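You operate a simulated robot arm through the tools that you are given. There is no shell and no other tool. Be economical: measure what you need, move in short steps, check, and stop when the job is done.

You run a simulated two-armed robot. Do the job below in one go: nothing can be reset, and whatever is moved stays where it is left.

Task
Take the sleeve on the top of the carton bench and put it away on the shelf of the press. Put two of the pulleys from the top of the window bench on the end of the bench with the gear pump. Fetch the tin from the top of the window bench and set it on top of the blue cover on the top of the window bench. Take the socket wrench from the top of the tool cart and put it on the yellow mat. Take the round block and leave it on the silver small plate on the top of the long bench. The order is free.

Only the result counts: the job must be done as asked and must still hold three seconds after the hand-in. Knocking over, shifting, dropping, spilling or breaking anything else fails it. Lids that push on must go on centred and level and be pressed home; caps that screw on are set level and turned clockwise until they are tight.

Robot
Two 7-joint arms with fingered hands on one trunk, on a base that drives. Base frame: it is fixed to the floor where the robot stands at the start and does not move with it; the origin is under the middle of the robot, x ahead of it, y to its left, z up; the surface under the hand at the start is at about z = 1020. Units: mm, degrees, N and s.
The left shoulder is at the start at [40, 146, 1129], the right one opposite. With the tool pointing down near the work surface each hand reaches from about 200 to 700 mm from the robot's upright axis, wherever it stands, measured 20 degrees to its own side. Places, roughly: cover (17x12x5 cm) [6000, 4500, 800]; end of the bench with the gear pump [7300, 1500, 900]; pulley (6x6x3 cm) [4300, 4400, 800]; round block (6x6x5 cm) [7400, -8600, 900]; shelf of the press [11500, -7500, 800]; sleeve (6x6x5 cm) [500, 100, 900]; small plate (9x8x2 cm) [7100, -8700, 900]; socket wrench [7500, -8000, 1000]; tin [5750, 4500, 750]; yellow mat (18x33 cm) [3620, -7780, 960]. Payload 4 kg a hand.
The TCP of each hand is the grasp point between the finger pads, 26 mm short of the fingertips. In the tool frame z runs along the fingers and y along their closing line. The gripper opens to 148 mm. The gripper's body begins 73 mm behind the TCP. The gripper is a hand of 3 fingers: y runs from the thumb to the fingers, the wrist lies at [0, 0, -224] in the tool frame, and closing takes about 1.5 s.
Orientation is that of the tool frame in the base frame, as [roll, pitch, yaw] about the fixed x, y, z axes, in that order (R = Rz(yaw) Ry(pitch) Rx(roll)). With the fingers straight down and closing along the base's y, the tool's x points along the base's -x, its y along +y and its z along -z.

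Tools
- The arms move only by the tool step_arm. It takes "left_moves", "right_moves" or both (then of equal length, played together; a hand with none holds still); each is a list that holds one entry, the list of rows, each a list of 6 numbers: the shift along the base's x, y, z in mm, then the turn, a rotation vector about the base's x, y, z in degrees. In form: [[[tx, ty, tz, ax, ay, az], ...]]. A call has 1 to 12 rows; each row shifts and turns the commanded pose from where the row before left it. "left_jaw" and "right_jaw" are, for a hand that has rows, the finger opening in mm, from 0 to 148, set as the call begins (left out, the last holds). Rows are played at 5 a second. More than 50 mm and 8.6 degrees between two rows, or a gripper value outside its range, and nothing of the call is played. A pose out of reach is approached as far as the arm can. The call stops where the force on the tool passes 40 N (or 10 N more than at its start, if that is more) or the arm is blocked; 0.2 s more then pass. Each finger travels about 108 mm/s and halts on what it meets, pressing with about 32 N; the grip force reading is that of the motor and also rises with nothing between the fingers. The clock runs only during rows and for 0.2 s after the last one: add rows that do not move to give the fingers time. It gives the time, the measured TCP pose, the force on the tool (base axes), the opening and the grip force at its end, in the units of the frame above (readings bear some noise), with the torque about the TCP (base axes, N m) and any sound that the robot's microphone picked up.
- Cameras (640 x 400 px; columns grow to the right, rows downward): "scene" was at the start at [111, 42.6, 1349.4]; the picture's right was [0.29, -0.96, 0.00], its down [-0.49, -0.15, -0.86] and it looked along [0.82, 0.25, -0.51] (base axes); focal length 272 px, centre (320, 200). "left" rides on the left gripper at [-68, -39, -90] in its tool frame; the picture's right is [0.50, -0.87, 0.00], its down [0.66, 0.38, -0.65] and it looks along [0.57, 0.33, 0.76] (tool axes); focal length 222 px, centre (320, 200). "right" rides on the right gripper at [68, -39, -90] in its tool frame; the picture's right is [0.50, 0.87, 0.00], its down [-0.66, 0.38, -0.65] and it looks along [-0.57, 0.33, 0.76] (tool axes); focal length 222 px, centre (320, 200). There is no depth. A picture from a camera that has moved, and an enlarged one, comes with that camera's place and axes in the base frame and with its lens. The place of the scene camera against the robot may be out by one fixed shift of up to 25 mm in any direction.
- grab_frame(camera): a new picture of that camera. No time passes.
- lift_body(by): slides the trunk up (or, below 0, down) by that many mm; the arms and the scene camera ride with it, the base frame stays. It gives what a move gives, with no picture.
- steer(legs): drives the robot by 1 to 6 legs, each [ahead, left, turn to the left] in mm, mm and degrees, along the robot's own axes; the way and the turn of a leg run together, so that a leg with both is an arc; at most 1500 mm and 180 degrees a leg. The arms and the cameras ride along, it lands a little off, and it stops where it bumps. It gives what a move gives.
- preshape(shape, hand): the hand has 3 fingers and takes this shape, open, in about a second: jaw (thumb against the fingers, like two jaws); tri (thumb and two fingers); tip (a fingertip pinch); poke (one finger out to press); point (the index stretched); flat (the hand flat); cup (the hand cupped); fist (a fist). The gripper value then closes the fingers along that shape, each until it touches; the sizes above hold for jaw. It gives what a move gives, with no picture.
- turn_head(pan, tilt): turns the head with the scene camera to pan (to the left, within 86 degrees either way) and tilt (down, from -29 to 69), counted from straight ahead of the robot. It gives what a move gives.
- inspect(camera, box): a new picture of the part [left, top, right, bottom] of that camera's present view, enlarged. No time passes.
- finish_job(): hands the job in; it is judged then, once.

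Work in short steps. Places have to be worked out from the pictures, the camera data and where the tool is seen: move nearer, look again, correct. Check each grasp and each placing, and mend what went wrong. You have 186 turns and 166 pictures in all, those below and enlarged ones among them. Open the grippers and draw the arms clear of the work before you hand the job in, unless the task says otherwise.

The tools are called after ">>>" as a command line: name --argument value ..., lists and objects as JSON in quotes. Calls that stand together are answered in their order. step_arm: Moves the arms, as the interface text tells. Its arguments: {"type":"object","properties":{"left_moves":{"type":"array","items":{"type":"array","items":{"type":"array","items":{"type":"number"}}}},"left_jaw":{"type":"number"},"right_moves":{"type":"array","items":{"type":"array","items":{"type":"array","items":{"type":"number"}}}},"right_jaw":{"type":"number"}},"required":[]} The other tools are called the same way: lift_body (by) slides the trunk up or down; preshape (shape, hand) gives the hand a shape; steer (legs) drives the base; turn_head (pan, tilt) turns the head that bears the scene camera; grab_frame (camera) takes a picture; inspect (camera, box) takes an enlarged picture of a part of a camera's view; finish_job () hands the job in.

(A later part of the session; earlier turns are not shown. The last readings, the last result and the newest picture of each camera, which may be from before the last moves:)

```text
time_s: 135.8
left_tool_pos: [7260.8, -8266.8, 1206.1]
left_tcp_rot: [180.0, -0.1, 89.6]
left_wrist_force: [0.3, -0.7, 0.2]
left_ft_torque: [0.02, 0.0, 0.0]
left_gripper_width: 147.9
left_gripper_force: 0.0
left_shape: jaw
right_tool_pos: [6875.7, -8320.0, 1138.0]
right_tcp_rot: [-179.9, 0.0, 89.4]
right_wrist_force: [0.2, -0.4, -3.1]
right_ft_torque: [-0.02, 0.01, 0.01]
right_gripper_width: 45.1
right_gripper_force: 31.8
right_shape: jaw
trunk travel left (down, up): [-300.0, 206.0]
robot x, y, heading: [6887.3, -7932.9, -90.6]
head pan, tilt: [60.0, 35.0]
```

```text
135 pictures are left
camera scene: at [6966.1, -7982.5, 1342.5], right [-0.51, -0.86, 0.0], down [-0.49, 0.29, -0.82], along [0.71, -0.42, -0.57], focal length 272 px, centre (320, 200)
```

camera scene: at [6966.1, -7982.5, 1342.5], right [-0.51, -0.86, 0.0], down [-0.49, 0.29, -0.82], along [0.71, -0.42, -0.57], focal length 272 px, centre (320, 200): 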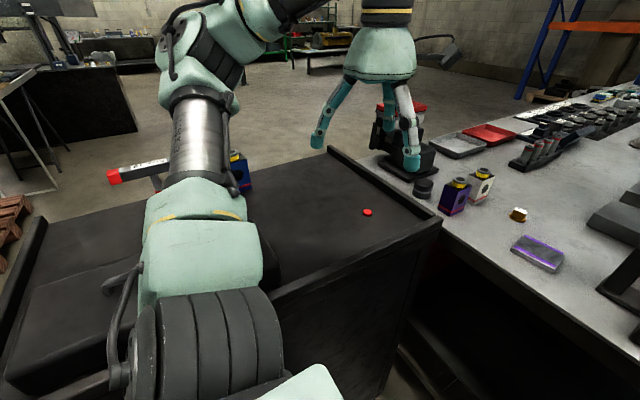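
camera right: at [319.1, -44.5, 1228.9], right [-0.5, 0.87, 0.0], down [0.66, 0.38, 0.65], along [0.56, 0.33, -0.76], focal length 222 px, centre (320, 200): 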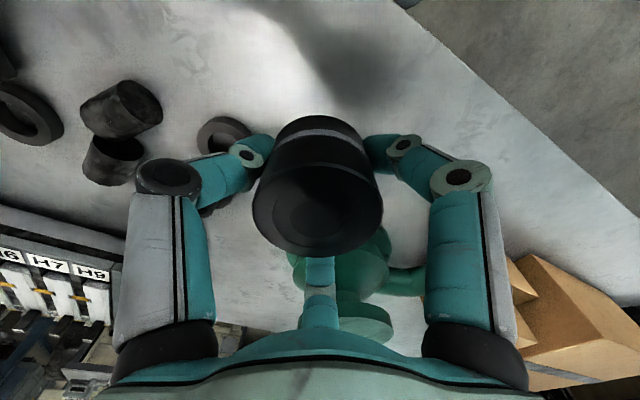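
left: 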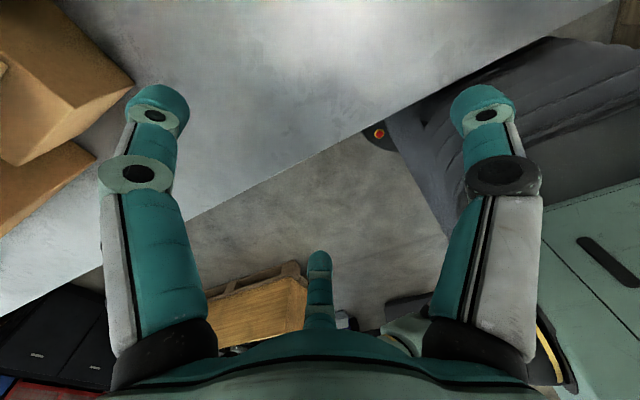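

I see the small plate on the bench, a black round block by the left edge, and a long item with a red end on the cart. I zoom in.

>>> inspect --camera "scene" --box '[80, 130, 300, 260]'

>>> inspect --camera "scene" --box '[400, 150, 600, 280]'

>>> grab_frame --camera "left"

```text
2.91 times, centred on (190, 195) of scene
camera zoom: at [6966.1, -7982.5, 1342.5], right [-0.51, -0.86, 0.0], down [-0.49, 0.29, -0.82], along [0.71, -0.42, -0.57], focal length 790 px, centre (698, 214)
```

zoom: 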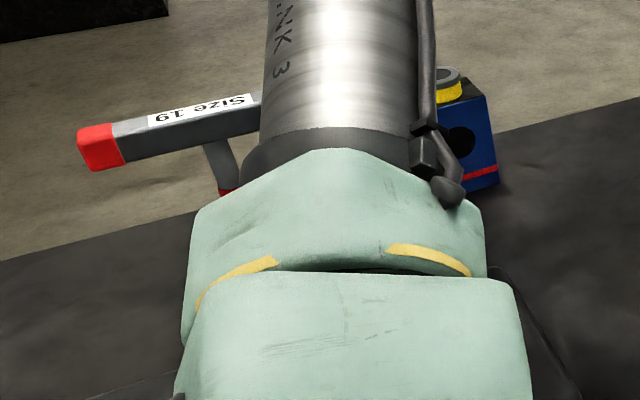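

```text
3.08 times, centred on (500, 215) of scene
camera zoom: at [6966.1, -7982.5, 1342.5], right [-0.51, -0.86, 0.0], down [-0.49, 0.29, -0.82], along [0.71, -0.42, -0.57], focal length 836 px, centre (-234, 154)
```

zoom: 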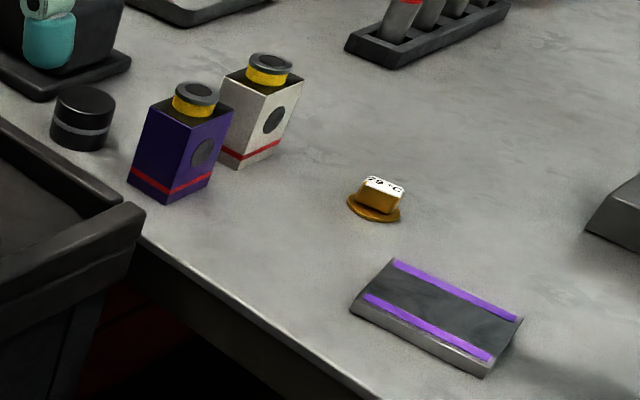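

```text
132 pictures are left
camera left: at [7221.9, -8334.2, 1297.3], right [-0.86, 0.51, 0.0], down [0.38, 0.65, 0.65], along [0.33, 0.56, -0.76], focal length 222 px, centre (320, 200)
```

left: 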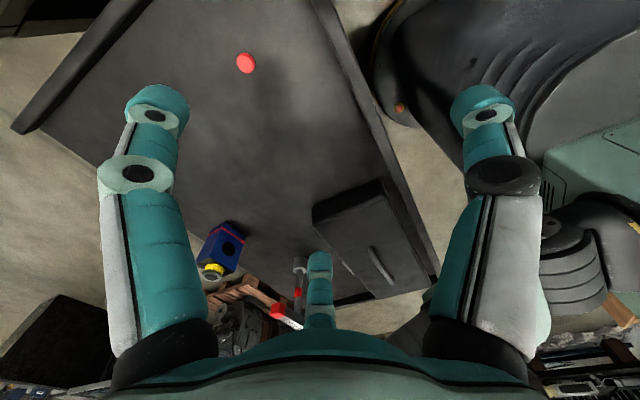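

The round block is near [7393,-8583] and the plate near [7090,-8606], with a tall column near [6955,-8664]. I tuck the right hand away from the column, then drive in 250 mm.

>>> step_arm --right_moves '[[[-35, 25, 20, 0, 0, 0], [-35, 25, 20, 0, 0, 0], [-35, 25, 20, 0, 0, 0], [-35, 25, 20, 0, 0, 0], [0, 0, 0, 0, 0, 0]]]'

>>> steer --legs '[[250, 0, 0]]'

>>> turn_head --pan 35 --tilt 40

>>> grab_frame --camera "scene"

>>> grab_frame --camera "left"

```text
time_s: 137.0
left_tool_pos: [7262.4, -8268.1, 1204.3]
left_tcp_rot: [179.9, 0.0, 89.4]
left_wrist_force: [-0.2, -0.1, 0.0]
left_ft_torque: [-0.01, 0.02, 0.03]
left_gripper_width: 147.8
left_gripper_force: 0.1
left_shape: jaw
right_tool_pos: [6733.7, -8220.0, 1218.6]
right_tcp_rot: [-179.9, -0.1, 89.6]
right_wrist_force: [-0.2, -0.7, -4.0]
right_ft_torque: [-0.02, 0.02, 0.02]
right_gripper_width: 45.0
right_gripper_force: 31.5
right_shape: jaw
trunk travel left (down, up): [-300.0, 206.0]
robot x, y, heading: [6883.2, -7931.3, -90.3]
head pan, tilt: [60.0, 35.0]
```

```text
time_s: 138.8
left_tool_pos: [7255.3, -8520.5, 1206.1]
left_tcp_rot: [180.0, 0.1, 89.1]
left_wrist_force: [0.3, -1.1, 0.6]
left_ft_torque: [0.02, -0.02, 0.01]
left_gripper_width: 148.0
left_gripper_force: 0.1
left_shape: jaw
right_tool_pos: [6730.2, -8470.0, 1218.7]
right_tcp_rot: [179.9, 0.0, 89.2]
right_wrist_force: [0.1, 0.1, -4.1]
right_ft_torque: [-0.01, -0.02, 0.01]
right_gripper_width: 45.0
right_gripper_force: 32.3
right_shape: jaw
trunk travel left (down, up): [-300.0, 206.0]
robot x, y, heading: [6885.1, -8185.9, -90.9]
head pan, tilt: [60.0, 35.0]
```

```text
time_s: 139.7
left_tool_pos: [7255.2, -8520.8, 1205.8]
left_tcp_rot: [180.0, 0.1, 89.0]
left_wrist_force: [0.0, 0.7, -0.2]
left_ft_torque: [-0.01, 0.0, 0.02]
left_gripper_width: 147.9
left_gripper_force: 0.1
left_shape: jaw
right_tool_pos: [6728.7, -8470.0, 1218.3]
right_tcp_rot: [-180.0, 0.0, 89.2]
right_wrist_force: [-0.3, 0.2, -3.0]
right_ft_torque: [-0.03, 0.0, 0.01]
right_gripper_width: 45.2
right_gripper_force: 32.3
right_shape: jaw
trunk travel left (down, up): [-300.0, 206.0]
robot x, y, heading: [6885.5, -8188.9, -90.7]
head pan, tilt: [35.0, 40.0]
```

```text
131 pictures are left
camera scene: at [6934.8, -8259.8, 1335.0], right [-0.83, -0.56, 0.0], down [-0.36, 0.53, -0.77], along [0.43, -0.63, -0.64], focal length 272 px, centre (320, 200)
```

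scene: 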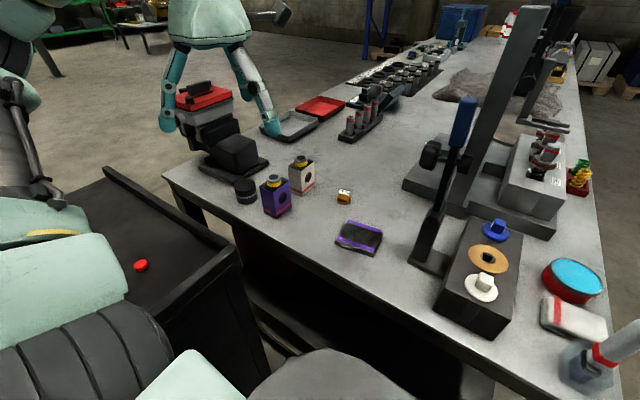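

```text
130 pictures are left
camera left: at [7216.4, -8587.9, 1297.7], right [-0.86, 0.51, 0.0], down [0.39, 0.65, 0.65], along [0.34, 0.56, -0.76], focal length 222 px, centre (320, 200)
```

left: 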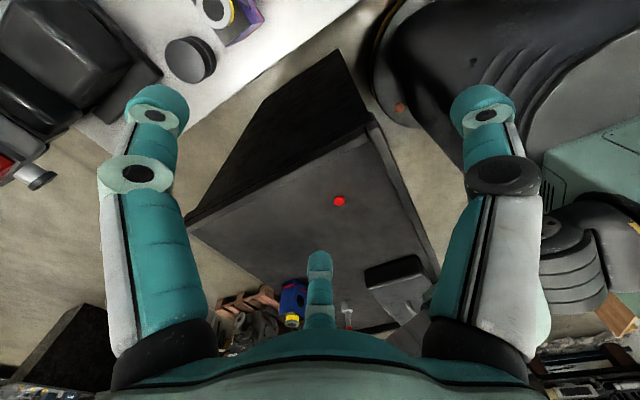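

There is another flat item at the right end near the bottle. I zoom on it and on the purple-striped plate to decide which is the silver one.

>>> inspect --camera "scene" --box '[480, 240, 640, 400]'

>>> inspect --camera "scene" --box '[220, 130, 420, 265]'

>>> grab_frame --camera "right"

```text
2.50 times, centred on (560, 320) of scene
camera zoom: at [6934.8, -8259.8, 1335.0], right [-0.83, -0.56, 0.0], down [-0.36, 0.53, -0.77], along [0.43, -0.63, -0.64], focal length 679 px, centre (-280, -100)
```

zoom: 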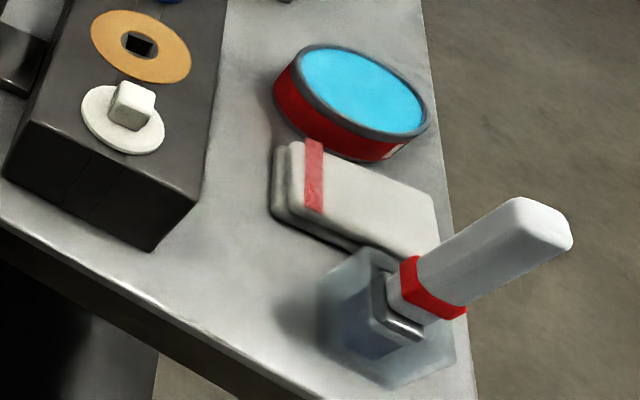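

```text
2.96 times, centred on (320, 198) of scene
camera zoom: at [6934.8, -8259.8, 1335.0], right [-0.83, -0.56, 0.0], down [-0.36, 0.53, -0.77], along [0.43, -0.63, -0.64], focal length 805 px, centre (320, 207)
```

zoom: 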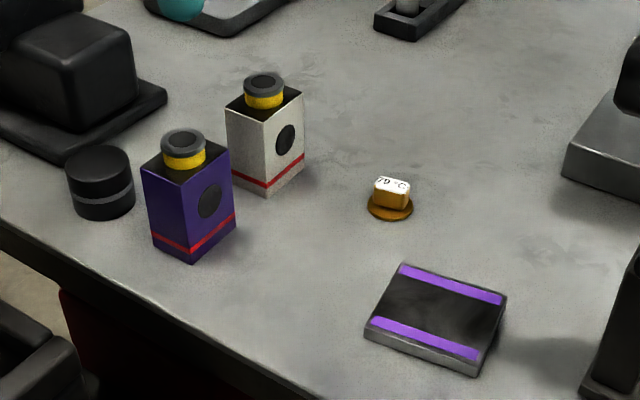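

```text
127 pictures are left
camera right: at [6690.5, -8402.0, 1309.3], right [0.87, 0.49, 0.0], down [0.37, -0.66, 0.65], along [0.32, -0.57, -0.76], focal length 222 px, centre (320, 200)
```

right: 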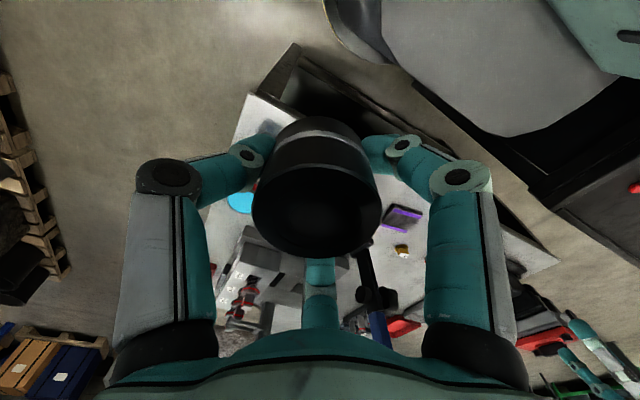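

The purple-striped plate is the only small plate here; the other item is a folded cloth. A bottle sits just west of the round block, so I turn the left hand to close along y with its camera on the west side, and move nearer.

>>> step_arm --left_moves '[[[13, -7, 0, 0, 0, -8.1], [13, -7, 0, 0, 0, -8.1], [13, -7, 0, 0, 0, -8.1], [13, -7, 0, 0, 0, -8.1], [13, -7, 0, 0, 0, -8.1], [13, -7, 0, 0, 0, -8.1], [13, -7, 0, 0, 0, -8.1], [13, -7, 0, 0, 0, -8.1], [13, -7, 0, 0, 0, -8.1], [13, -7, 0, 0, 0, -8.1], [13, -7, 0, 0, 0, -8.1], [0, 0, 0, 0, 0, 0]]]'

>>> grab_frame --camera "left"

>>> grab_frame --camera "scene"

```text
time_s: 142.3
left_tool_pos: [7234.2, -8567.1, 1093.7]
left_tcp_rot: [179.8, 0.0, 0.1]
left_wrist_force: [0.5, -0.1, 0.8]
left_ft_torque: [0.04, 0.01, 0.04]
left_gripper_width: 148.0
left_gripper_force: 0.0
left_shape: jaw
left hand out of reach, approached as far as the arm can: row 7, 8, 9, 10, 11
right_tool_pos: [6729.8, -8469.9, 1218.9]
right_tcp_rot: [180.0, 0.0, 89.3]
right_wrist_force: [-0.2, -1.0, -3.9]
right_ft_torque: [-0.03, -0.04, -0.01]
right_gripper_width: 45.1
right_gripper_force: 31.4
right_shape: jaw
trunk travel left (down, up): [-300.0, 206.0]
robot x, y, heading: [6883.2, -8187.2, -90.7]
head pan, tilt: [35.0, 40.0]
```

```text
126 pictures are left
camera left: at [7167.4, -8527.6, 1185.4], right [0.5, 0.87, 0.0], down [0.66, -0.37, 0.66], along [0.57, -0.33, -0.76], focal length 222 px, centre (320, 200)
```

left: 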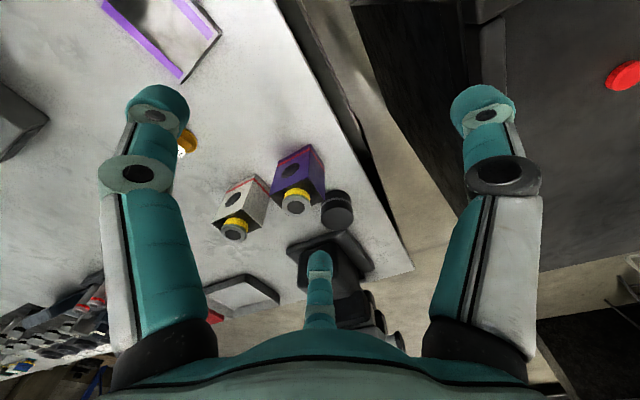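

```text
125 pictures are left
camera scene: at [6935.0, -8259.9, 1335.0], right [-0.83, -0.56, 0.0], down [-0.36, 0.53, -0.77], along [0.43, -0.63, -0.64], focal length 272 px, centre (320, 200)
```

scene: 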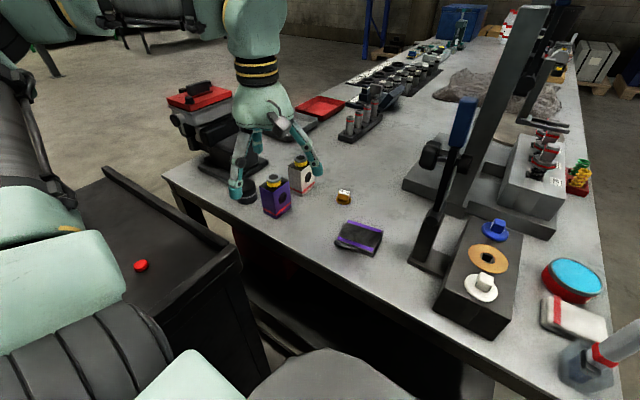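

The fully stretched arm could not hold that height. Two hand views place the round block at [7415,-8636] with its top at z≈905. I bring the base a little closer before reaching.

>>> steer --legs '[[80, 40, 0]]'

>>> step_arm --left_moves '[[[0, 0, 0, 0, 0, 0]]]'

```text
time_s: 143.4
left_tool_pos: [7272.0, -8644.9, 1095.5]
left_tcp_rot: [179.7, -0.2, 0.3]
left_wrist_force: [0.8, 1.0, -0.3]
left_ft_torque: [0.0, 0.02, 0.0]
left_gripper_width: 147.9
left_gripper_force: 0.0
left_shape: jaw
right_tool_pos: [6766.3, -8548.9, 1219.0]
right_tcp_rot: [179.9, -0.1, 89.2]
right_wrist_force: [0.0, 0.5, -3.4]
right_ft_torque: [0.01, 0.0, 0.0]
right_gripper_width: 45.0
right_gripper_force: 32.0
right_shape: jaw
trunk travel left (down, up): [-300.0, 206.0]
robot x, y, heading: [6922.0, -8261.8, -90.9]
head pan, tilt: [35.0, 40.0]
```

```text
time_s: 143.8
left_tool_pos: [7272.4, -8644.6, 1095.5]
left_tcp_rot: [179.7, -0.1, 0.3]
left_wrist_force: [0.1, 0.4, -0.3]
left_ft_torque: [-0.02, -0.04, -0.03]
left_gripper_width: 148.0
left_gripper_force: 0.1
left_shape: jaw
right_tool_pos: [6766.6, -8546.7, 1219.6]
right_tcp_rot: [179.8, 0.1, 89.2]
right_wrist_force: [-0.4, 0.0, -3.7]
right_ft_torque: [0.0, 0.0, 0.01]
right_gripper_width: 45.2
right_gripper_force: 31.9
right_shape: jaw
trunk travel left (down, up): [-300.0, 206.0]
robot x, y, heading: [6923.3, -8264.2, -90.6]
head pan, tilt: [35.0, 40.0]
```

>>> step_arm --left_moves '[[[35, 2, -24, 0, 0, 0], [35, 2, -24, 0, 0, 0], [35, 2, -24, 0, 0, 0], [35, 2, -24, 0, 0, 0], [0, 0, 0, 0, 0, 0]]]'

>>> grab_frame --camera "left"

```text
time_s: 145.0
left_tool_pos: [7337.8, -8635.7, 965.2]
left_tcp_rot: [179.7, -0.2, 0.5]
left_wrist_force: [0.0, 0.8, -1.0]
left_ft_torque: [0.0, 0.0, 0.01]
left_gripper_width: 148.2
left_gripper_force: 0.0
left_shape: jaw
left hand out of reach, approached as far as the arm can: row 1, 2, 3, 4
right_tool_pos: [6767.9, -8549.9, 1217.6]
right_tcp_rot: [179.9, 0.0, 89.2]
right_wrist_force: [-0.3, 0.1, -3.9]
right_ft_torque: [-0.01, -0.05, 0.04]
right_gripper_width: 45.4
right_gripper_force: 32.7
right_shape: jaw
trunk travel left (down, up): [-300.0, 206.0]
robot x, y, heading: [6920.2, -8264.0, -90.8]
head pan, tilt: [35.0, 40.0]
```

```text
124 pictures are left
camera left: at [7269.2, -8596.5, 1056.6], right [0.49, 0.87, 0.0], down [0.66, -0.37, 0.66], along [0.57, -0.33, -0.75], focal length 222 px, centre (320, 200)
```

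left: 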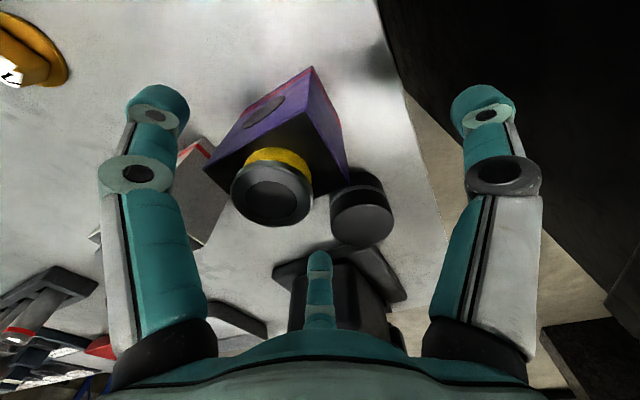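

The hand is at its wrist limit here, and the purple bottle (top z≈985) is between the fingers. I back up and out the way I came, then turn the base left so the block lies more in front of the arm.

>>> step_arm --left_moves '[[[0, 0, 30, 0, 0, 0], [-10, 0, 30, 0, 0, 0], [-25, 0, 35, 0, 0, 0], [-25, 0, 35, 0, 0, 0], [0, 0, 0, 0, 0, 0]]]'

>>> grab_frame --camera "left"

```text
time_s: 146.2
left_tool_pos: [7265.2, -8635.7, 1094.9]
left_tcp_rot: [179.9, 0.1, 0.2]
left_wrist_force: [0.3, 0.2, 0.0]
left_ft_torque: [0.0, 0.02, 0.01]
left_gripper_width: 148.1
left_gripper_force: 0.1
left_shape: jaw
left hand out of reach, approached as far as the arm can: row 1
right_tool_pos: [6768.5, -8549.7, 1217.7]
right_tcp_rot: [180.0, 0.0, 89.3]
right_wrist_force: [-0.2, 0.2, -3.5]
right_ft_torque: [-0.06, -0.03, 0.03]
right_gripper_width: 45.1
right_gripper_force: 32.6
right_shape: jaw
trunk travel left (down, up): [-300.0, 206.0]
robot x, y, heading: [6923.8, -8262.9, -90.8]
head pan, tilt: [35.0, 40.0]
```

```text
123 pictures are left
camera left: at [7198.9, -8596.2, 1186.7], right [0.5, 0.87, 0.0], down [0.66, -0.37, 0.66], along [0.57, -0.33, -0.76], focal length 222 px, centre (320, 200)
```

left: 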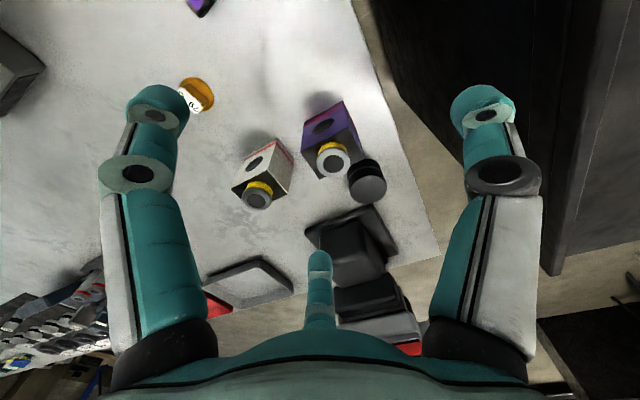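

The bottle is untouched. I draw the right hand back a bit more, away from the column, then turn the base left by 20°.

>>> step_arm --right_moves '[[[-10, 40, 0, 0, 0, 0], [-10, 40, 0, 0, 0, 0], [-10, 30, 0, 0, 0, 0], [0, 0, 0, 0, 0, 0]]]'

>>> steer --legs '[[0, 0, 20]]'

>>> grab_frame --camera "left"

```text
time_s: 147.2
left_tool_pos: [7265.8, -8634.5, 1094.6]
left_tcp_rot: [179.8, -0.1, 0.3]
left_wrist_force: [0.2, 0.7, 0.2]
left_ft_torque: [0.03, -0.04, -0.01]
left_gripper_width: 148.0
left_gripper_force: 0.0
left_shape: jaw
right_tool_pos: [6738.1, -8440.0, 1217.5]
right_tcp_rot: [-179.9, 0.0, 89.2]
right_wrist_force: [0.5, 0.1, -3.8]
right_ft_torque: [-0.01, 0.0, -0.01]
right_gripper_width: 45.2
right_gripper_force: 31.6
right_shape: jaw
trunk travel left (down, up): [-300.0, 206.0]
robot x, y, heading: [6925.2, -8266.2, -90.7]
head pan, tilt: [35.0, 40.0]
```

```text
time_s: 148.7
left_tool_pos: [7369.7, -8497.1, 1095.4]
left_tcp_rot: [179.8, 0.0, 20.0]
left_wrist_force: [-0.1, -0.3, -0.1]
left_ft_torque: [-0.04, 0.0, 0.04]
left_gripper_width: 147.8
left_gripper_force: 0.0
left_shape: jaw
right_tool_pos: [6808.6, -8492.1, 1218.8]
right_tcp_rot: [-180.0, 0.0, 108.9]
right_wrist_force: [-0.3, -0.3, -2.8]
right_ft_torque: [-0.01, 0.0, 0.02]
right_gripper_width: 45.3
right_gripper_force: 32.2
right_shape: jaw
trunk travel left (down, up): [-300.0, 206.0]
robot x, y, heading: [6920.3, -8264.7, -70.9]
head pan, tilt: [35.0, 40.0]
```

```text
122 pictures are left
camera left: at [7293.9, -8483.9, 1186.6], right [0.17, 0.98, 0.0], down [0.74, -0.13, 0.66], along [0.65, -0.12, -0.75], focal length 222 px, centre (320, 200)
```

left: 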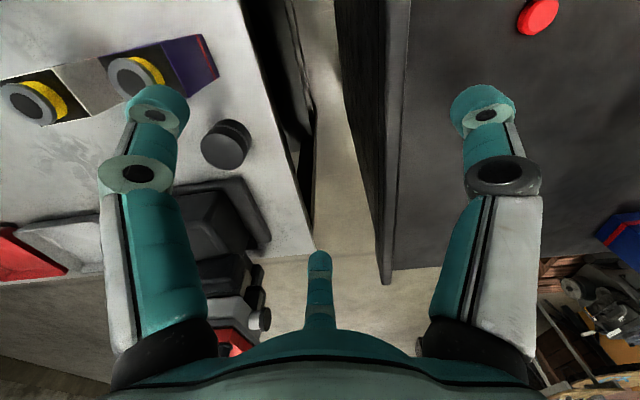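

The block checks out at about [7418,-8640]. I move over it while staying above the bottles, and check that it is reachable.

>>> step_arm --left_moves '[[[12, -30, -5, 0, 0, 0], [12, -30, -10, 0, 0, 0], [12, -30, -10, 0, 0, 0], [12, -30, -10, 0, 0, 0], [0, -23, -10, 0, 0, 0], [0, 0, 0, 0, 0, 0]]]'

>>> grab_frame --camera "left"

```text
time_s: 150.1
left_tool_pos: [7402.4, -8606.8, 1046.9]
left_tcp_rot: [179.3, 0.0, 21.2]
left_wrist_force: [-0.4, 0.2, -0.7]
left_ft_torque: [0.0, 0.02, -0.01]
left_gripper_width: 147.7
left_gripper_force: 0.1
left_shape: jaw
left hand out of reach, approached as far as the arm can: row 2, 3, 4, 5
right_tool_pos: [6808.5, -8490.8, 1218.5]
right_tcp_rot: [179.9, 0.1, 109.0]
right_wrist_force: [-0.9, -0.7, -3.2]
right_ft_torque: [-0.01, 0.01, -0.01]
right_gripper_width: 45.0
right_gripper_force: 31.9
right_shape: jaw
trunk travel left (down, up): [-300.0, 206.0]
robot x, y, heading: [6921.0, -8267.9, -71.2]
head pan, tilt: [35.0, 40.0]
```

```text
121 pictures are left
camera left: at [7325.5, -8594.1, 1138.3], right [0.15, 0.99, -0.01], down [0.74, -0.11, 0.66], along [0.65, -0.11, -0.75], focal length 222 px, centre (320, 200)
```

left: 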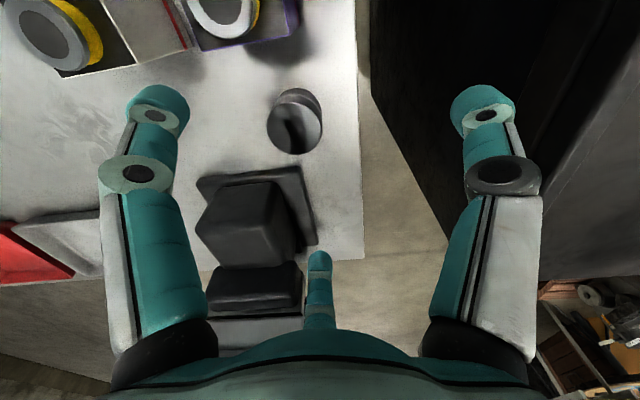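

I am just short of reach at this height, but lower down the arm reaches farther. I lower straight down to z≈945, still above the block, and then shift.

>>> step_arm --left_moves '[[[0, 0, -35, 0, 0, 0], [0, 0, -35, 0, 0, 0], [0, 0, -28, 0, 0, 0], [8, -16, 0, 0, 0, 0], [8, -16, 0, 0, 0, 0], [0, 0, 0, 0, 0, 0]]]'

>>> grab_frame --camera "left"

```text
time_s: 151.5
left_tool_pos: [7416.1, -8637.0, 946.0]
left_tcp_rot: [179.7, 0.0, 19.9]
left_wrist_force: [1.1, 0.1, 0.1]
left_ft_torque: [-0.01, 0.01, 0.01]
left_gripper_width: 148.0
left_gripper_force: 0.1
left_shape: jaw
right_tool_pos: [6807.6, -8491.6, 1217.5]
right_tcp_rot: [-180.0, 0.0, 108.9]
right_wrist_force: [0.9, -0.3, -3.9]
right_ft_torque: [0.0, -0.02, 0.0]
right_gripper_width: 45.4
right_gripper_force: 31.9
right_shape: jaw
trunk travel left (down, up): [-300.0, 206.0]
robot x, y, heading: [6919.9, -8264.0, -71.3]
head pan, tilt: [35.0, 40.0]
```

```text
120 pictures are left
camera left: at [7339.5, -8624.0, 1038.3], right [0.17, 0.98, 0.0], down [0.74, -0.13, 0.66], along [0.65, -0.12, -0.76], focal length 222 px, centre (320, 200)
```

left: 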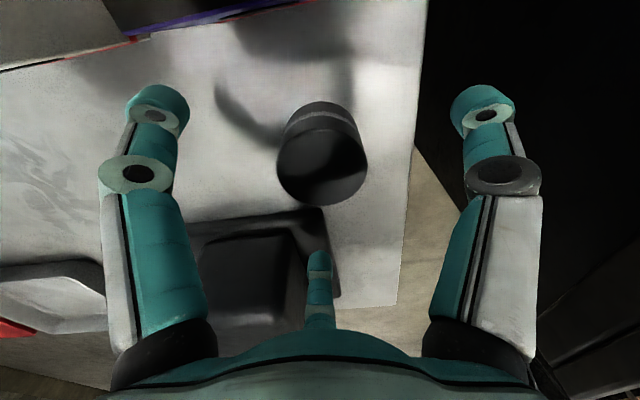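

The hand is centred over the block with no reach warning. I narrow the jaws to 100 mm and go down to z≈892.

>>> step_arm --left_moves '[[[3, -1, -10, 0, 0, 0], [2, -1, -15, 0, 0, 0], [0, 0, -15, 0, 0, 0], [0, 0, -14, 0, 0, 0], [0, 0, 0, 0, 0, 0]]]' --left_jaw 100

>>> grab_frame --camera "left"

```text
time_s: 152.3
left_tool_pos: [7420.6, -8644.0, 922.2]
left_tcp_rot: [178.1, 0.0, 20.1]
left_wrist_force: [-1.8, 4.5, 27.4]
left_ft_torque: [-0.18, -1.63, 0.29]
left_gripper_width: 98.9
left_gripper_force: 0.0
left_shape: jaw
right_tool_pos: [6805.7, -8488.9, 1219.0]
right_tcp_rot: [179.9, 0.0, 109.0]
right_wrist_force: [-0.9, -0.1, -3.6]
right_ft_torque: [0.0, -0.04, -0.01]
right_gripper_width: 45.2
right_gripper_force: 31.9
right_shape: jaw
trunk travel left (down, up): [-300.0, 206.0]
robot x, y, heading: [6920.0, -8262.9, -71.1]
head pan, tilt: [35.0, 40.0]
stopped in row 4 (left hand): the force on the tool passed its limit at 45 N (the readings are from after the stop); the commanded pose is now the measured one
```

```text
119 pictures are left
camera left: at [7342.7, -8627.9, 1011.8], right [0.17, 0.98, -0.03], down [0.74, -0.11, 0.67], along [0.65, -0.14, -0.75], focal length 222 px, centre (320, 200)
```

left: 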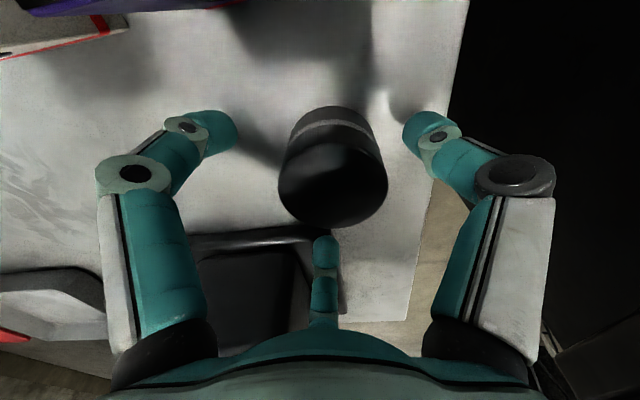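

The stop came from the hand's third finger, which sticks out on the east side and met the black tool. I rise and turn the hand so that finger points over the free bench edge (+y); there is about 58 mm between block and bottle for a jaw finger.

>>> step_arm --left_moves '[[[0, 4, 30, 1.9, 0, 0], [0, 0, 30, 0, 0, 0], [0, 0, 10, 0, 0, 7.5], [0, 0, 0, 0, 0, 7.5], [0, 0, 0, 0, 0, 7.5], [0, 0, 0, 0, 0, 7.5], [0, 0, 0, 0, 0, 7.5], [0, 0, 0, 0, 0, 7.5], [0, 0, 0, 0, 0, 7.5], [0, 0, 0, 0, 0, 7.5], [0, 0, 0, 0, 0, 0]]]'

>>> grab_frame --camera "left"

>>> grab_frame --camera "scene"

```text
time_s: 154.7
left_tool_pos: [7421.9, -8639.4, 976.0]
left_tcp_rot: [-179.5, -0.5, 80.1]
left_wrist_force: [-0.4, -0.3, 0.7]
left_ft_torque: [-0.02, 0.01, 0.0]
left_gripper_width: 100.3
left_gripper_force: 0.0
left_shape: jaw
left hand out of reach, approached as far as the arm can: row 2
right_tool_pos: [6808.0, -8492.0, 1217.8]
right_tcp_rot: [-180.0, 0.0, 108.9]
right_wrist_force: [-0.2, -0.7, -3.9]
right_ft_torque: [0.01, -0.03, 0.03]
right_gripper_width: 45.1
right_gripper_force: 31.7
right_shape: jaw
trunk travel left (down, up): [-300.0, 206.0]
robot x, y, heading: [6925.5, -8261.1, -71.1]
head pan, tilt: [35.0, 40.0]
```

```text
118 pictures are left
camera left: at [7373.3, -8700.4, 1067.9], right [-0.77, 0.64, 0.01], down [0.49, 0.57, 0.66], along [0.41, 0.51, -0.75], focal length 222 px, centre (320, 200)
```

left: 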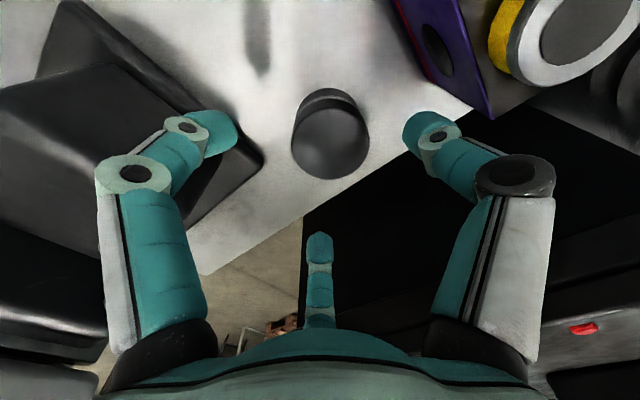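

```text
117 pictures are left
camera scene: at [7001.4, -8317.9, 1335.0], right [-0.59, -0.81, 0.0], down [-0.52, 0.38, -0.77], along [0.62, -0.45, -0.64], focal length 272 px, centre (320, 200)
```

scene: 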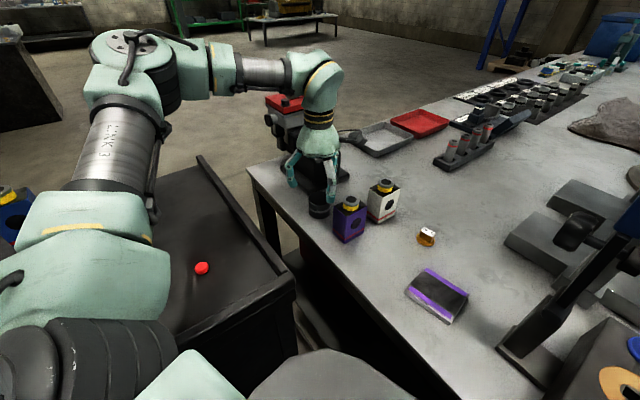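

All views agree on the block at [7414,-8635] with its top at z≈918. I narrow the jaws to 90, shift slightly and go down to z≈905.

>>> step_arm --left_moves '[[[-7, 4, -15, 0, 0, 0], [0, 0, -18, 0, 0, 0], [0, 0, -18, 0, 0, 0], [0, 0, -18, 0, 0, 0], [0, 0, 0, 0, 0, 0]]]' --left_jaw 90

>>> grab_frame --camera "left"

```text
time_s: 155.9
left_tool_pos: [7416.1, -8634.8, 906.7]
left_tcp_rot: [-179.5, -0.5, 80.1]
left_wrist_force: [0.4, -0.9, 5.1]
left_ft_torque: [-0.26, -0.12, 0.05]
left_gripper_width: 90.3
left_gripper_force: 0.0
left_shape: jaw
right_tool_pos: [6806.9, -8491.6, 1218.1]
right_tcp_rot: [180.0, -0.1, 109.0]
right_wrist_force: [-0.3, 0.4, -2.8]
right_ft_torque: [0.02, 0.0, -0.01]
right_gripper_width: 45.0
right_gripper_force: 31.8
right_shape: jaw
trunk travel left (down, up): [-300.0, 206.0]
robot x, y, heading: [6918.8, -8264.3, -71.0]
head pan, tilt: [35.0, 40.0]
```

```text
116 pictures are left
camera left: at [7366.7, -8696.5, 998.8], right [-0.77, 0.64, 0.01], down [0.49, 0.57, 0.66], along [0.41, 0.51, -0.75], focal length 222 px, centre (320, 200)
```

left: 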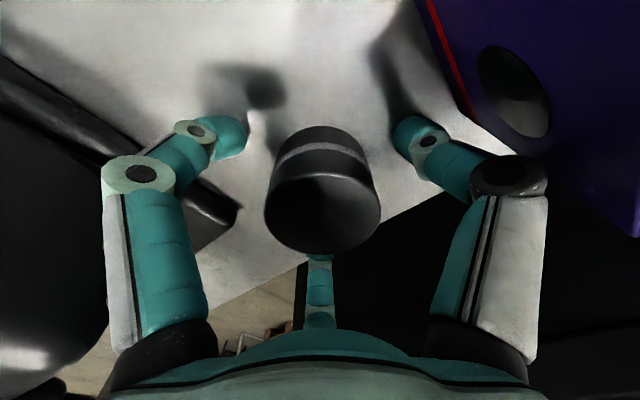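

The block is between the jaws, so I close.

>>> step_arm --left_moves '[[[0, 0, 2, 0, 0, 0], [0, 0, 0, 0, 0, 0], [0, 0, 0, 0, 0, 0], [0, 0, 0, 0, 0, 0], [0, 0, 0, 0, 0, 0], [0, 0, 0, 0, 0, 0]]]' --left_jaw 25

>>> grab_frame --camera "left"

```text
time_s: 157.3
left_tool_pos: [7416.6, -8635.8, 908.4]
left_tcp_rot: [-179.4, -0.7, 80.0]
left_wrist_force: [0.4, 0.7, 0.0]
left_ft_torque: [0.01, -0.04, 0.0]
left_gripper_width: 48.7
left_gripper_force: 32.1
left_shape: jaw
right_tool_pos: [6810.0, -8493.2, 1218.5]
right_tcp_rot: [-180.0, 0.0, 109.0]
right_wrist_force: [-0.3, 0.1, -3.3]
right_ft_torque: [-0.02, -0.01, 0.03]
right_gripper_width: 45.1
right_gripper_force: 32.4
right_shape: jaw
trunk travel left (down, up): [-300.0, 206.0]
robot x, y, heading: [6924.8, -8262.9, -71.3]
head pan, tilt: [35.0, 40.0]
```

```text
115 pictures are left
camera left: at [7367.9, -8696.5, 999.5], right [-0.77, 0.64, 0.02], down [0.49, 0.57, 0.66], along [0.41, 0.51, -0.75], focal length 222 px, centre (320, 200)
```

left: 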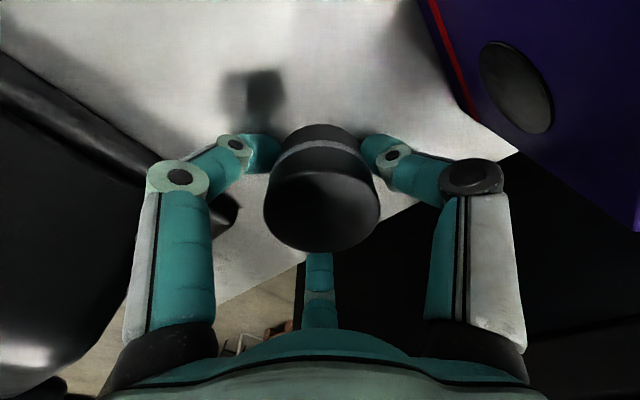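

The block is held (48.7 mm, 32 N). I lift it, drawing toward the robot as I rise to stay within reach, and clear the bottles.

>>> step_arm --left_moves '[[[0, 0, 15, 0, 0, 0], [0, 0, 20, 0, 0, 0], [0, 4, 25, 0, 0, 0], [-6, 16, 28, 0, 0, 0], [-8, 16, 28, 0, 0, 0], [-12, 14, 28, 0, 0, 0], [-20, 10, 20, 0, 0, 0], [-40, 5, 0, 0, 0, 0], [-45, 0, 0, 0, 0, 0], [-45, 0, 0, 0, 0, 0], [-45, 0, 0, 0, 0, 0], [0, 0, 0, 0, 0, 0]]]'

>>> grab_frame --camera "left"

>>> grab_frame --camera "scene"

```text
time_s: 159.9
left_tool_pos: [7195.1, -8568.8, 1073.9]
left_tcp_rot: [-179.3, -0.6, 80.0]
left_wrist_force: [1.3, 0.8, -8.7]
left_ft_torque: [0.01, -0.02, 0.03]
left_gripper_width: 48.6
left_gripper_force: 31.8
left_shape: jaw
right_tool_pos: [6810.4, -8491.8, 1218.7]
right_tcp_rot: [-179.9, -0.2, 109.0]
right_wrist_force: [-0.6, 0.6, -4.0]
right_ft_torque: [-0.02, 0.0, 0.01]
right_gripper_width: 45.2
right_gripper_force: 32.2
right_shape: jaw
trunk travel left (down, up): [-300.0, 206.0]
robot x, y, heading: [6920.4, -8264.3, -71.1]
head pan, tilt: [35.0, 40.0]
```

```text
114 pictures are left
camera left: at [7146.9, -8629.0, 1164.9], right [-0.77, 0.64, 0.02], down [0.49, 0.57, 0.66], along [0.41, 0.51, -0.75], focal length 222 px, centre (320, 200)
```

left: 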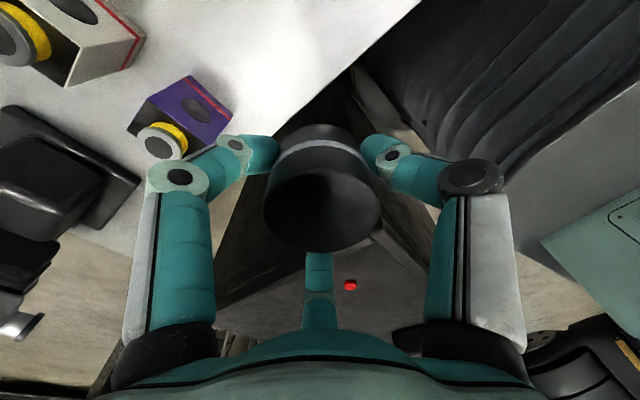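

```text
113 pictures are left
camera scene: at [7002.9, -8317.9, 1334.9], right [-0.59, -0.81, 0.0], down [-0.52, 0.38, -0.77], along [0.62, -0.45, -0.64], focal length 272 px, centre (320, 200)
```

scene: 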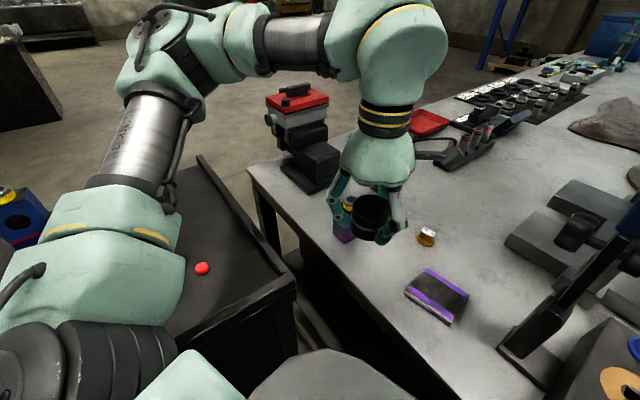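

Several hand views put the plate centre at about [7091,-8667], top z≈890. I move above it with the block at a safe height and check.

>>> step_arm --left_moves '[[[-26, -24, 0, 0, 0, 0], [-26, -24, 0, 0, 0, 0], [-26, -24, -20, 0, 0, 0], [-26, -25, -30, 0, 0, 0], [0, 0, 0, 0, 0, 0]]]'

>>> grab_frame --camera "left"

>>> grab_frame --camera "scene"

```text
time_s: 161.1
left_tool_pos: [7092.6, -8664.9, 1024.1]
left_tcp_rot: [-179.4, -0.5, 80.0]
left_wrist_force: [1.1, 0.7, -9.2]
left_ft_torque: [-0.03, 0.0, 0.0]
left_gripper_width: 48.4
left_gripper_force: 32.0
left_shape: jaw
right_tool_pos: [6810.0, -8491.8, 1219.4]
right_tcp_rot: [-180.0, 0.0, 109.0]
right_wrist_force: [-0.5, 0.1, -3.3]
right_ft_torque: [-0.02, -0.06, 0.01]
right_gripper_width: 45.1
right_gripper_force: 32.2
right_shape: jaw
trunk travel left (down, up): [-300.0, 206.0]
robot x, y, heading: [6923.2, -8264.4, -71.1]
head pan, tilt: [35.0, 40.0]
```

```text
112 pictures are left
camera left: at [7043.9, -8727.7, 1116.1], right [-0.77, 0.64, 0.02], down [0.49, 0.57, 0.66], along [0.41, 0.51, -0.75], focal length 222 px, centre (320, 200)
```

left: 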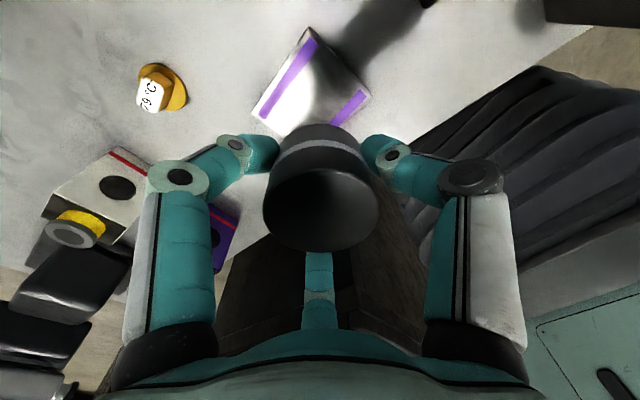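

```text
111 pictures are left
camera scene: at [7002.4, -8317.6, 1334.9], right [-0.59, -0.81, 0.0], down [-0.52, 0.38, -0.77], along [0.62, -0.45, -0.64], focal length 272 px, centre (320, 200)
```

scene: 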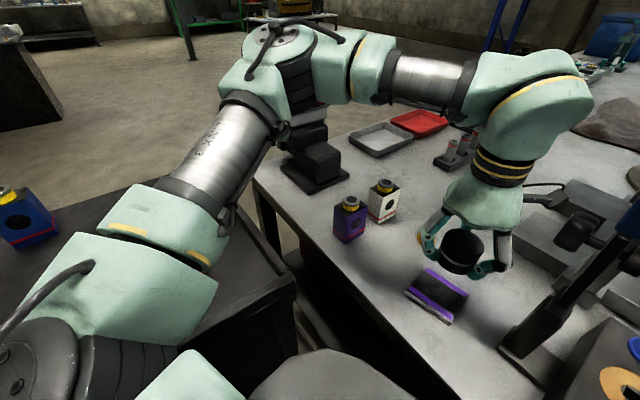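

The plate corners give a centre at [7094,-8677]. I move 12 mm in -y and lower to just above contact.

>>> step_arm --left_moves '[[[1, -12, -20, 0, 0, 0], [0, 0, -30, 0, 0, 0], [0, 0, -25, 0, 0, 0], [0, 0, -12, 0, 0, 0], [0, 0, -3, 0, 0, 0], [0, 0, 0, 0, 0, 0]]]'

>>> grab_frame --camera "scene"

>>> grab_frame --camera "left"

```text
time_s: 162.5
left_tool_pos: [7091.5, -8679.9, 933.6]
left_tcp_rot: [-179.4, -0.7, 80.0]
left_wrist_force: [0.3, 0.1, -9.4]
left_ft_torque: [0.01, -0.03, -0.02]
left_gripper_width: 48.4
left_gripper_force: 32.0
left_shape: jaw
right_tool_pos: [6808.6, -8493.7, 1218.6]
right_tcp_rot: [180.0, -0.2, 109.0]
right_wrist_force: [-0.8, 0.7, -4.5]
right_ft_torque: [0.04, -0.04, -0.03]
right_gripper_width: 45.1
right_gripper_force: 32.1
right_shape: jaw
trunk travel left (down, up): [-300.0, 206.0]
robot x, y, heading: [6922.1, -8265.9, -71.1]
head pan, tilt: [35.0, 40.0]
```

```text
110 pictures are left
camera scene: at [7001.6, -8318.8, 1334.9], right [-0.59, -0.81, 0.0], down [-0.52, 0.38, -0.77], along [0.62, -0.45, -0.64], focal length 272 px, centre (320, 200)
```

scene: 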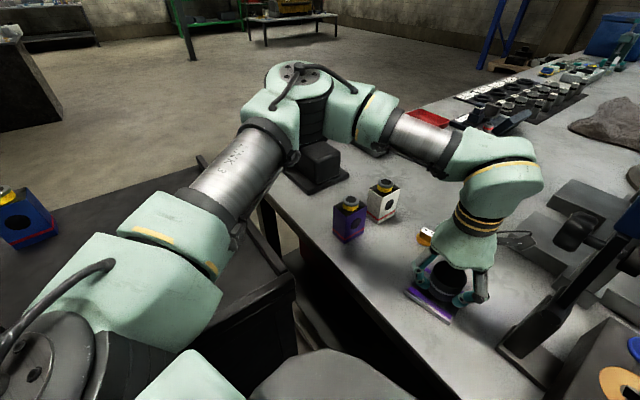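

```text
109 pictures are left
camera left: at [7043.3, -8740.8, 1024.0], right [-0.77, 0.64, 0.02], down [0.49, 0.57, 0.66], along [0.41, 0.51, -0.75], focal length 222 px, centre (320, 200)
```

left: 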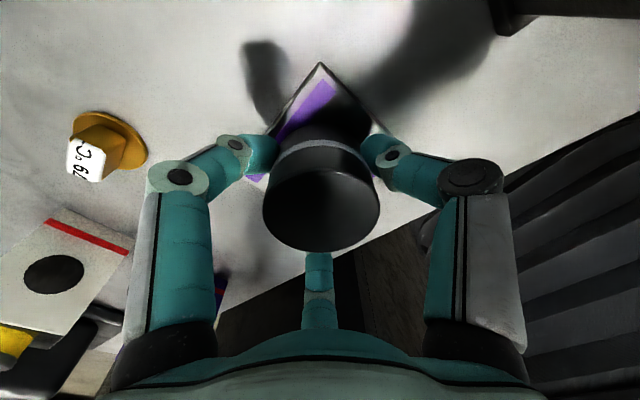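

The alignment over the plate is good. I lower in small steps until I feel contact.

>>> step_arm --left_moves '[[[2, 2, -2, 0, 0, 0], [0, 0, -2, 0, 0, 0], [0, 0, 0, 0, 0, 0]]]'

>>> step_arm --left_moves '[[[0, 0, -2, 0, 0, 0], [0, 0, 0, 0, 0, 0]]]'

```text
time_s: 163.3
left_tool_pos: [7093.2, -8678.1, 929.0]
left_tcp_rot: [-179.4, -0.7, 80.0]
left_wrist_force: [1.5, 0.4, -8.7]
left_ft_torque: [0.01, -0.06, -0.01]
left_gripper_width: 48.4
left_gripper_force: 32.6
left_shape: jaw
right_tool_pos: [6810.1, -8492.8, 1217.6]
right_tcp_rot: [180.0, -0.1, 109.0]
right_wrist_force: [0.5, 0.5, -2.6]
right_ft_torque: [-0.03, -0.05, 0.0]
right_gripper_width: 45.3
right_gripper_force: 31.8
right_shape: jaw
trunk travel left (down, up): [-300.0, 206.0]
robot x, y, heading: [6923.6, -8265.1, -71.0]
head pan, tilt: [35.0, 40.0]
```

```text
time_s: 163.9
left_tool_pos: [7094.6, -8678.9, 926.5]
left_tcp_rot: [-179.4, -0.7, 80.0]
left_wrist_force: [-0.7, -0.2, -7.7]
left_ft_torque: [0.03, 0.02, 0.03]
left_gripper_width: 48.4
left_gripper_force: 31.6
left_shape: jaw
right_tool_pos: [6808.3, -8492.3, 1217.7]
right_tcp_rot: [179.9, -0.1, 108.9]
right_wrist_force: [-0.6, -0.3, -3.1]
right_ft_torque: [0.0, -0.01, -0.01]
right_gripper_width: 45.0
right_gripper_force: 32.1
right_shape: jaw
trunk travel left (down, up): [-300.0, 206.0]
robot x, y, heading: [6921.3, -8261.9, -71.4]
head pan, tilt: [35.0, 40.0]
```

>>> step_arm --left_moves '[[[0, 0, -2, 0, 0, 0], [0, 0, 0, 0, 0, 0]]]'

>>> step_arm --left_moves '[[[0, 0, -2, 0, 0, 0], [0, 0, 0, 0, 0, 0]]]'

>>> inspect --camera "scene" --box '[380, 230, 540, 350]'

```text
time_s: 164.5
left_tool_pos: [7093.4, -8679.6, 925.0]
left_tcp_rot: [-179.4, -0.7, 80.0]
left_wrist_force: [-0.7, 0.7, -9.0]
left_ft_torque: [0.02, 0.02, -0.01]
left_gripper_width: 48.6
left_gripper_force: 32.0
left_shape: jaw
right_tool_pos: [6809.3, -8491.7, 1218.0]
right_tcp_rot: [-180.0, -0.1, 109.1]
right_wrist_force: [-0.1, -0.4, -2.3]
right_ft_torque: [-0.05, 0.0, 0.01]
right_gripper_width: 45.4
right_gripper_force: 32.3
right_shape: jaw
trunk travel left (down, up): [-300.0, 206.0]
robot x, y, heading: [6922.0, -8267.1, -71.1]
head pan, tilt: [35.0, 40.0]
```

```text
time_s: 165.1
left_tool_pos: [7093.3, -8677.5, 922.5]
left_tcp_rot: [-179.5, -0.7, 80.0]
left_wrist_force: [0.7, 0.3, -8.2]
left_ft_torque: [0.01, -0.05, -0.01]
left_gripper_width: 48.1
left_gripper_force: 31.8
left_shape: jaw
right_tool_pos: [6809.7, -8492.8, 1218.4]
right_tcp_rot: [179.9, -0.1, 109.0]
right_wrist_force: [0.3, 0.0, -3.2]
right_ft_torque: [0.01, -0.02, 0.04]
right_gripper_width: 45.2
right_gripper_force: 32.0
right_shape: jaw
trunk travel left (down, up): [-300.0, 206.0]
robot x, y, heading: [6920.4, -8265.4, -71.0]
head pan, tilt: [35.0, 40.0]
```

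```text
3.33 times, centred on (460, 290) of scene
camera zoom: at [7001.7, -8318.7, 1334.9], right [-0.59, -0.81, 0.0], down [-0.52, 0.38, -0.77], along [0.62, -0.45, -0.64], focal length 906 px, centre (-147, -100)
```

zoom: 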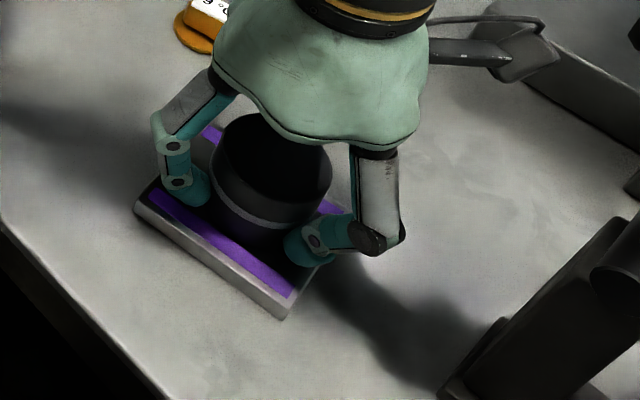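

No contact yet, but it is close. I keep lowering in 1.5 mm steps.

>>> step_arm --left_moves '[[[0, 0, -1.5, 0, 0, 0], [0, 0, -1.5, 0, 0, 0], [0, 0, 0, 0, 0, 0]]]'

>>> step_arm --left_moves '[[[0, 0, -1.5, 0, 0, 0], [0, 0, -1, 0, 0, 0], [0, 0, 0, 0, 0, 0]]]'

```text
time_s: 165.9
left_tool_pos: [7093.9, -8677.4, 920.7]
left_tcp_rot: [-179.4, -0.5, 79.9]
left_wrist_force: [0.5, -0.3, 1.4]
left_ft_torque: [0.0, 0.05, 0.04]
left_gripper_width: 48.6
left_gripper_force: 31.7
left_shape: jaw
right_tool_pos: [6807.7, -8492.4, 1217.9]
right_tcp_rot: [179.9, 0.0, 109.0]
right_wrist_force: [0.3, -0.3, -3.2]
right_ft_torque: [0.01, -0.02, 0.0]
right_gripper_width: 44.9
right_gripper_force: 32.6
right_shape: jaw
trunk travel left (down, up): [-300.0, 206.0]
robot x, y, heading: [6923.4, -8264.0, -71.4]
head pan, tilt: [35.0, 40.0]
```

```text
time_s: 166.7
left_tool_pos: [7092.7, -8677.2, 919.4]
left_tcp_rot: [-179.4, -0.3, 80.0]
left_wrist_force: [3.2, -3.4, 24.1]
left_ft_torque: [-0.17, -0.06, 0.02]
left_gripper_width: 48.8
left_gripper_force: 31.9
left_shape: jaw
right_tool_pos: [6807.6, -8490.6, 1218.6]
right_tcp_rot: [179.9, 0.1, 108.9]
right_wrist_force: [0.3, -0.4, -3.2]
right_ft_torque: [-0.01, -0.03, 0.02]
right_gripper_width: 45.3
right_gripper_force: 31.9
right_shape: jaw
trunk travel left (down, up): [-300.0, 206.0]
robot x, y, heading: [6922.6, -8266.0, -71.3]
head pan, tilt: [35.0, 40.0]
```

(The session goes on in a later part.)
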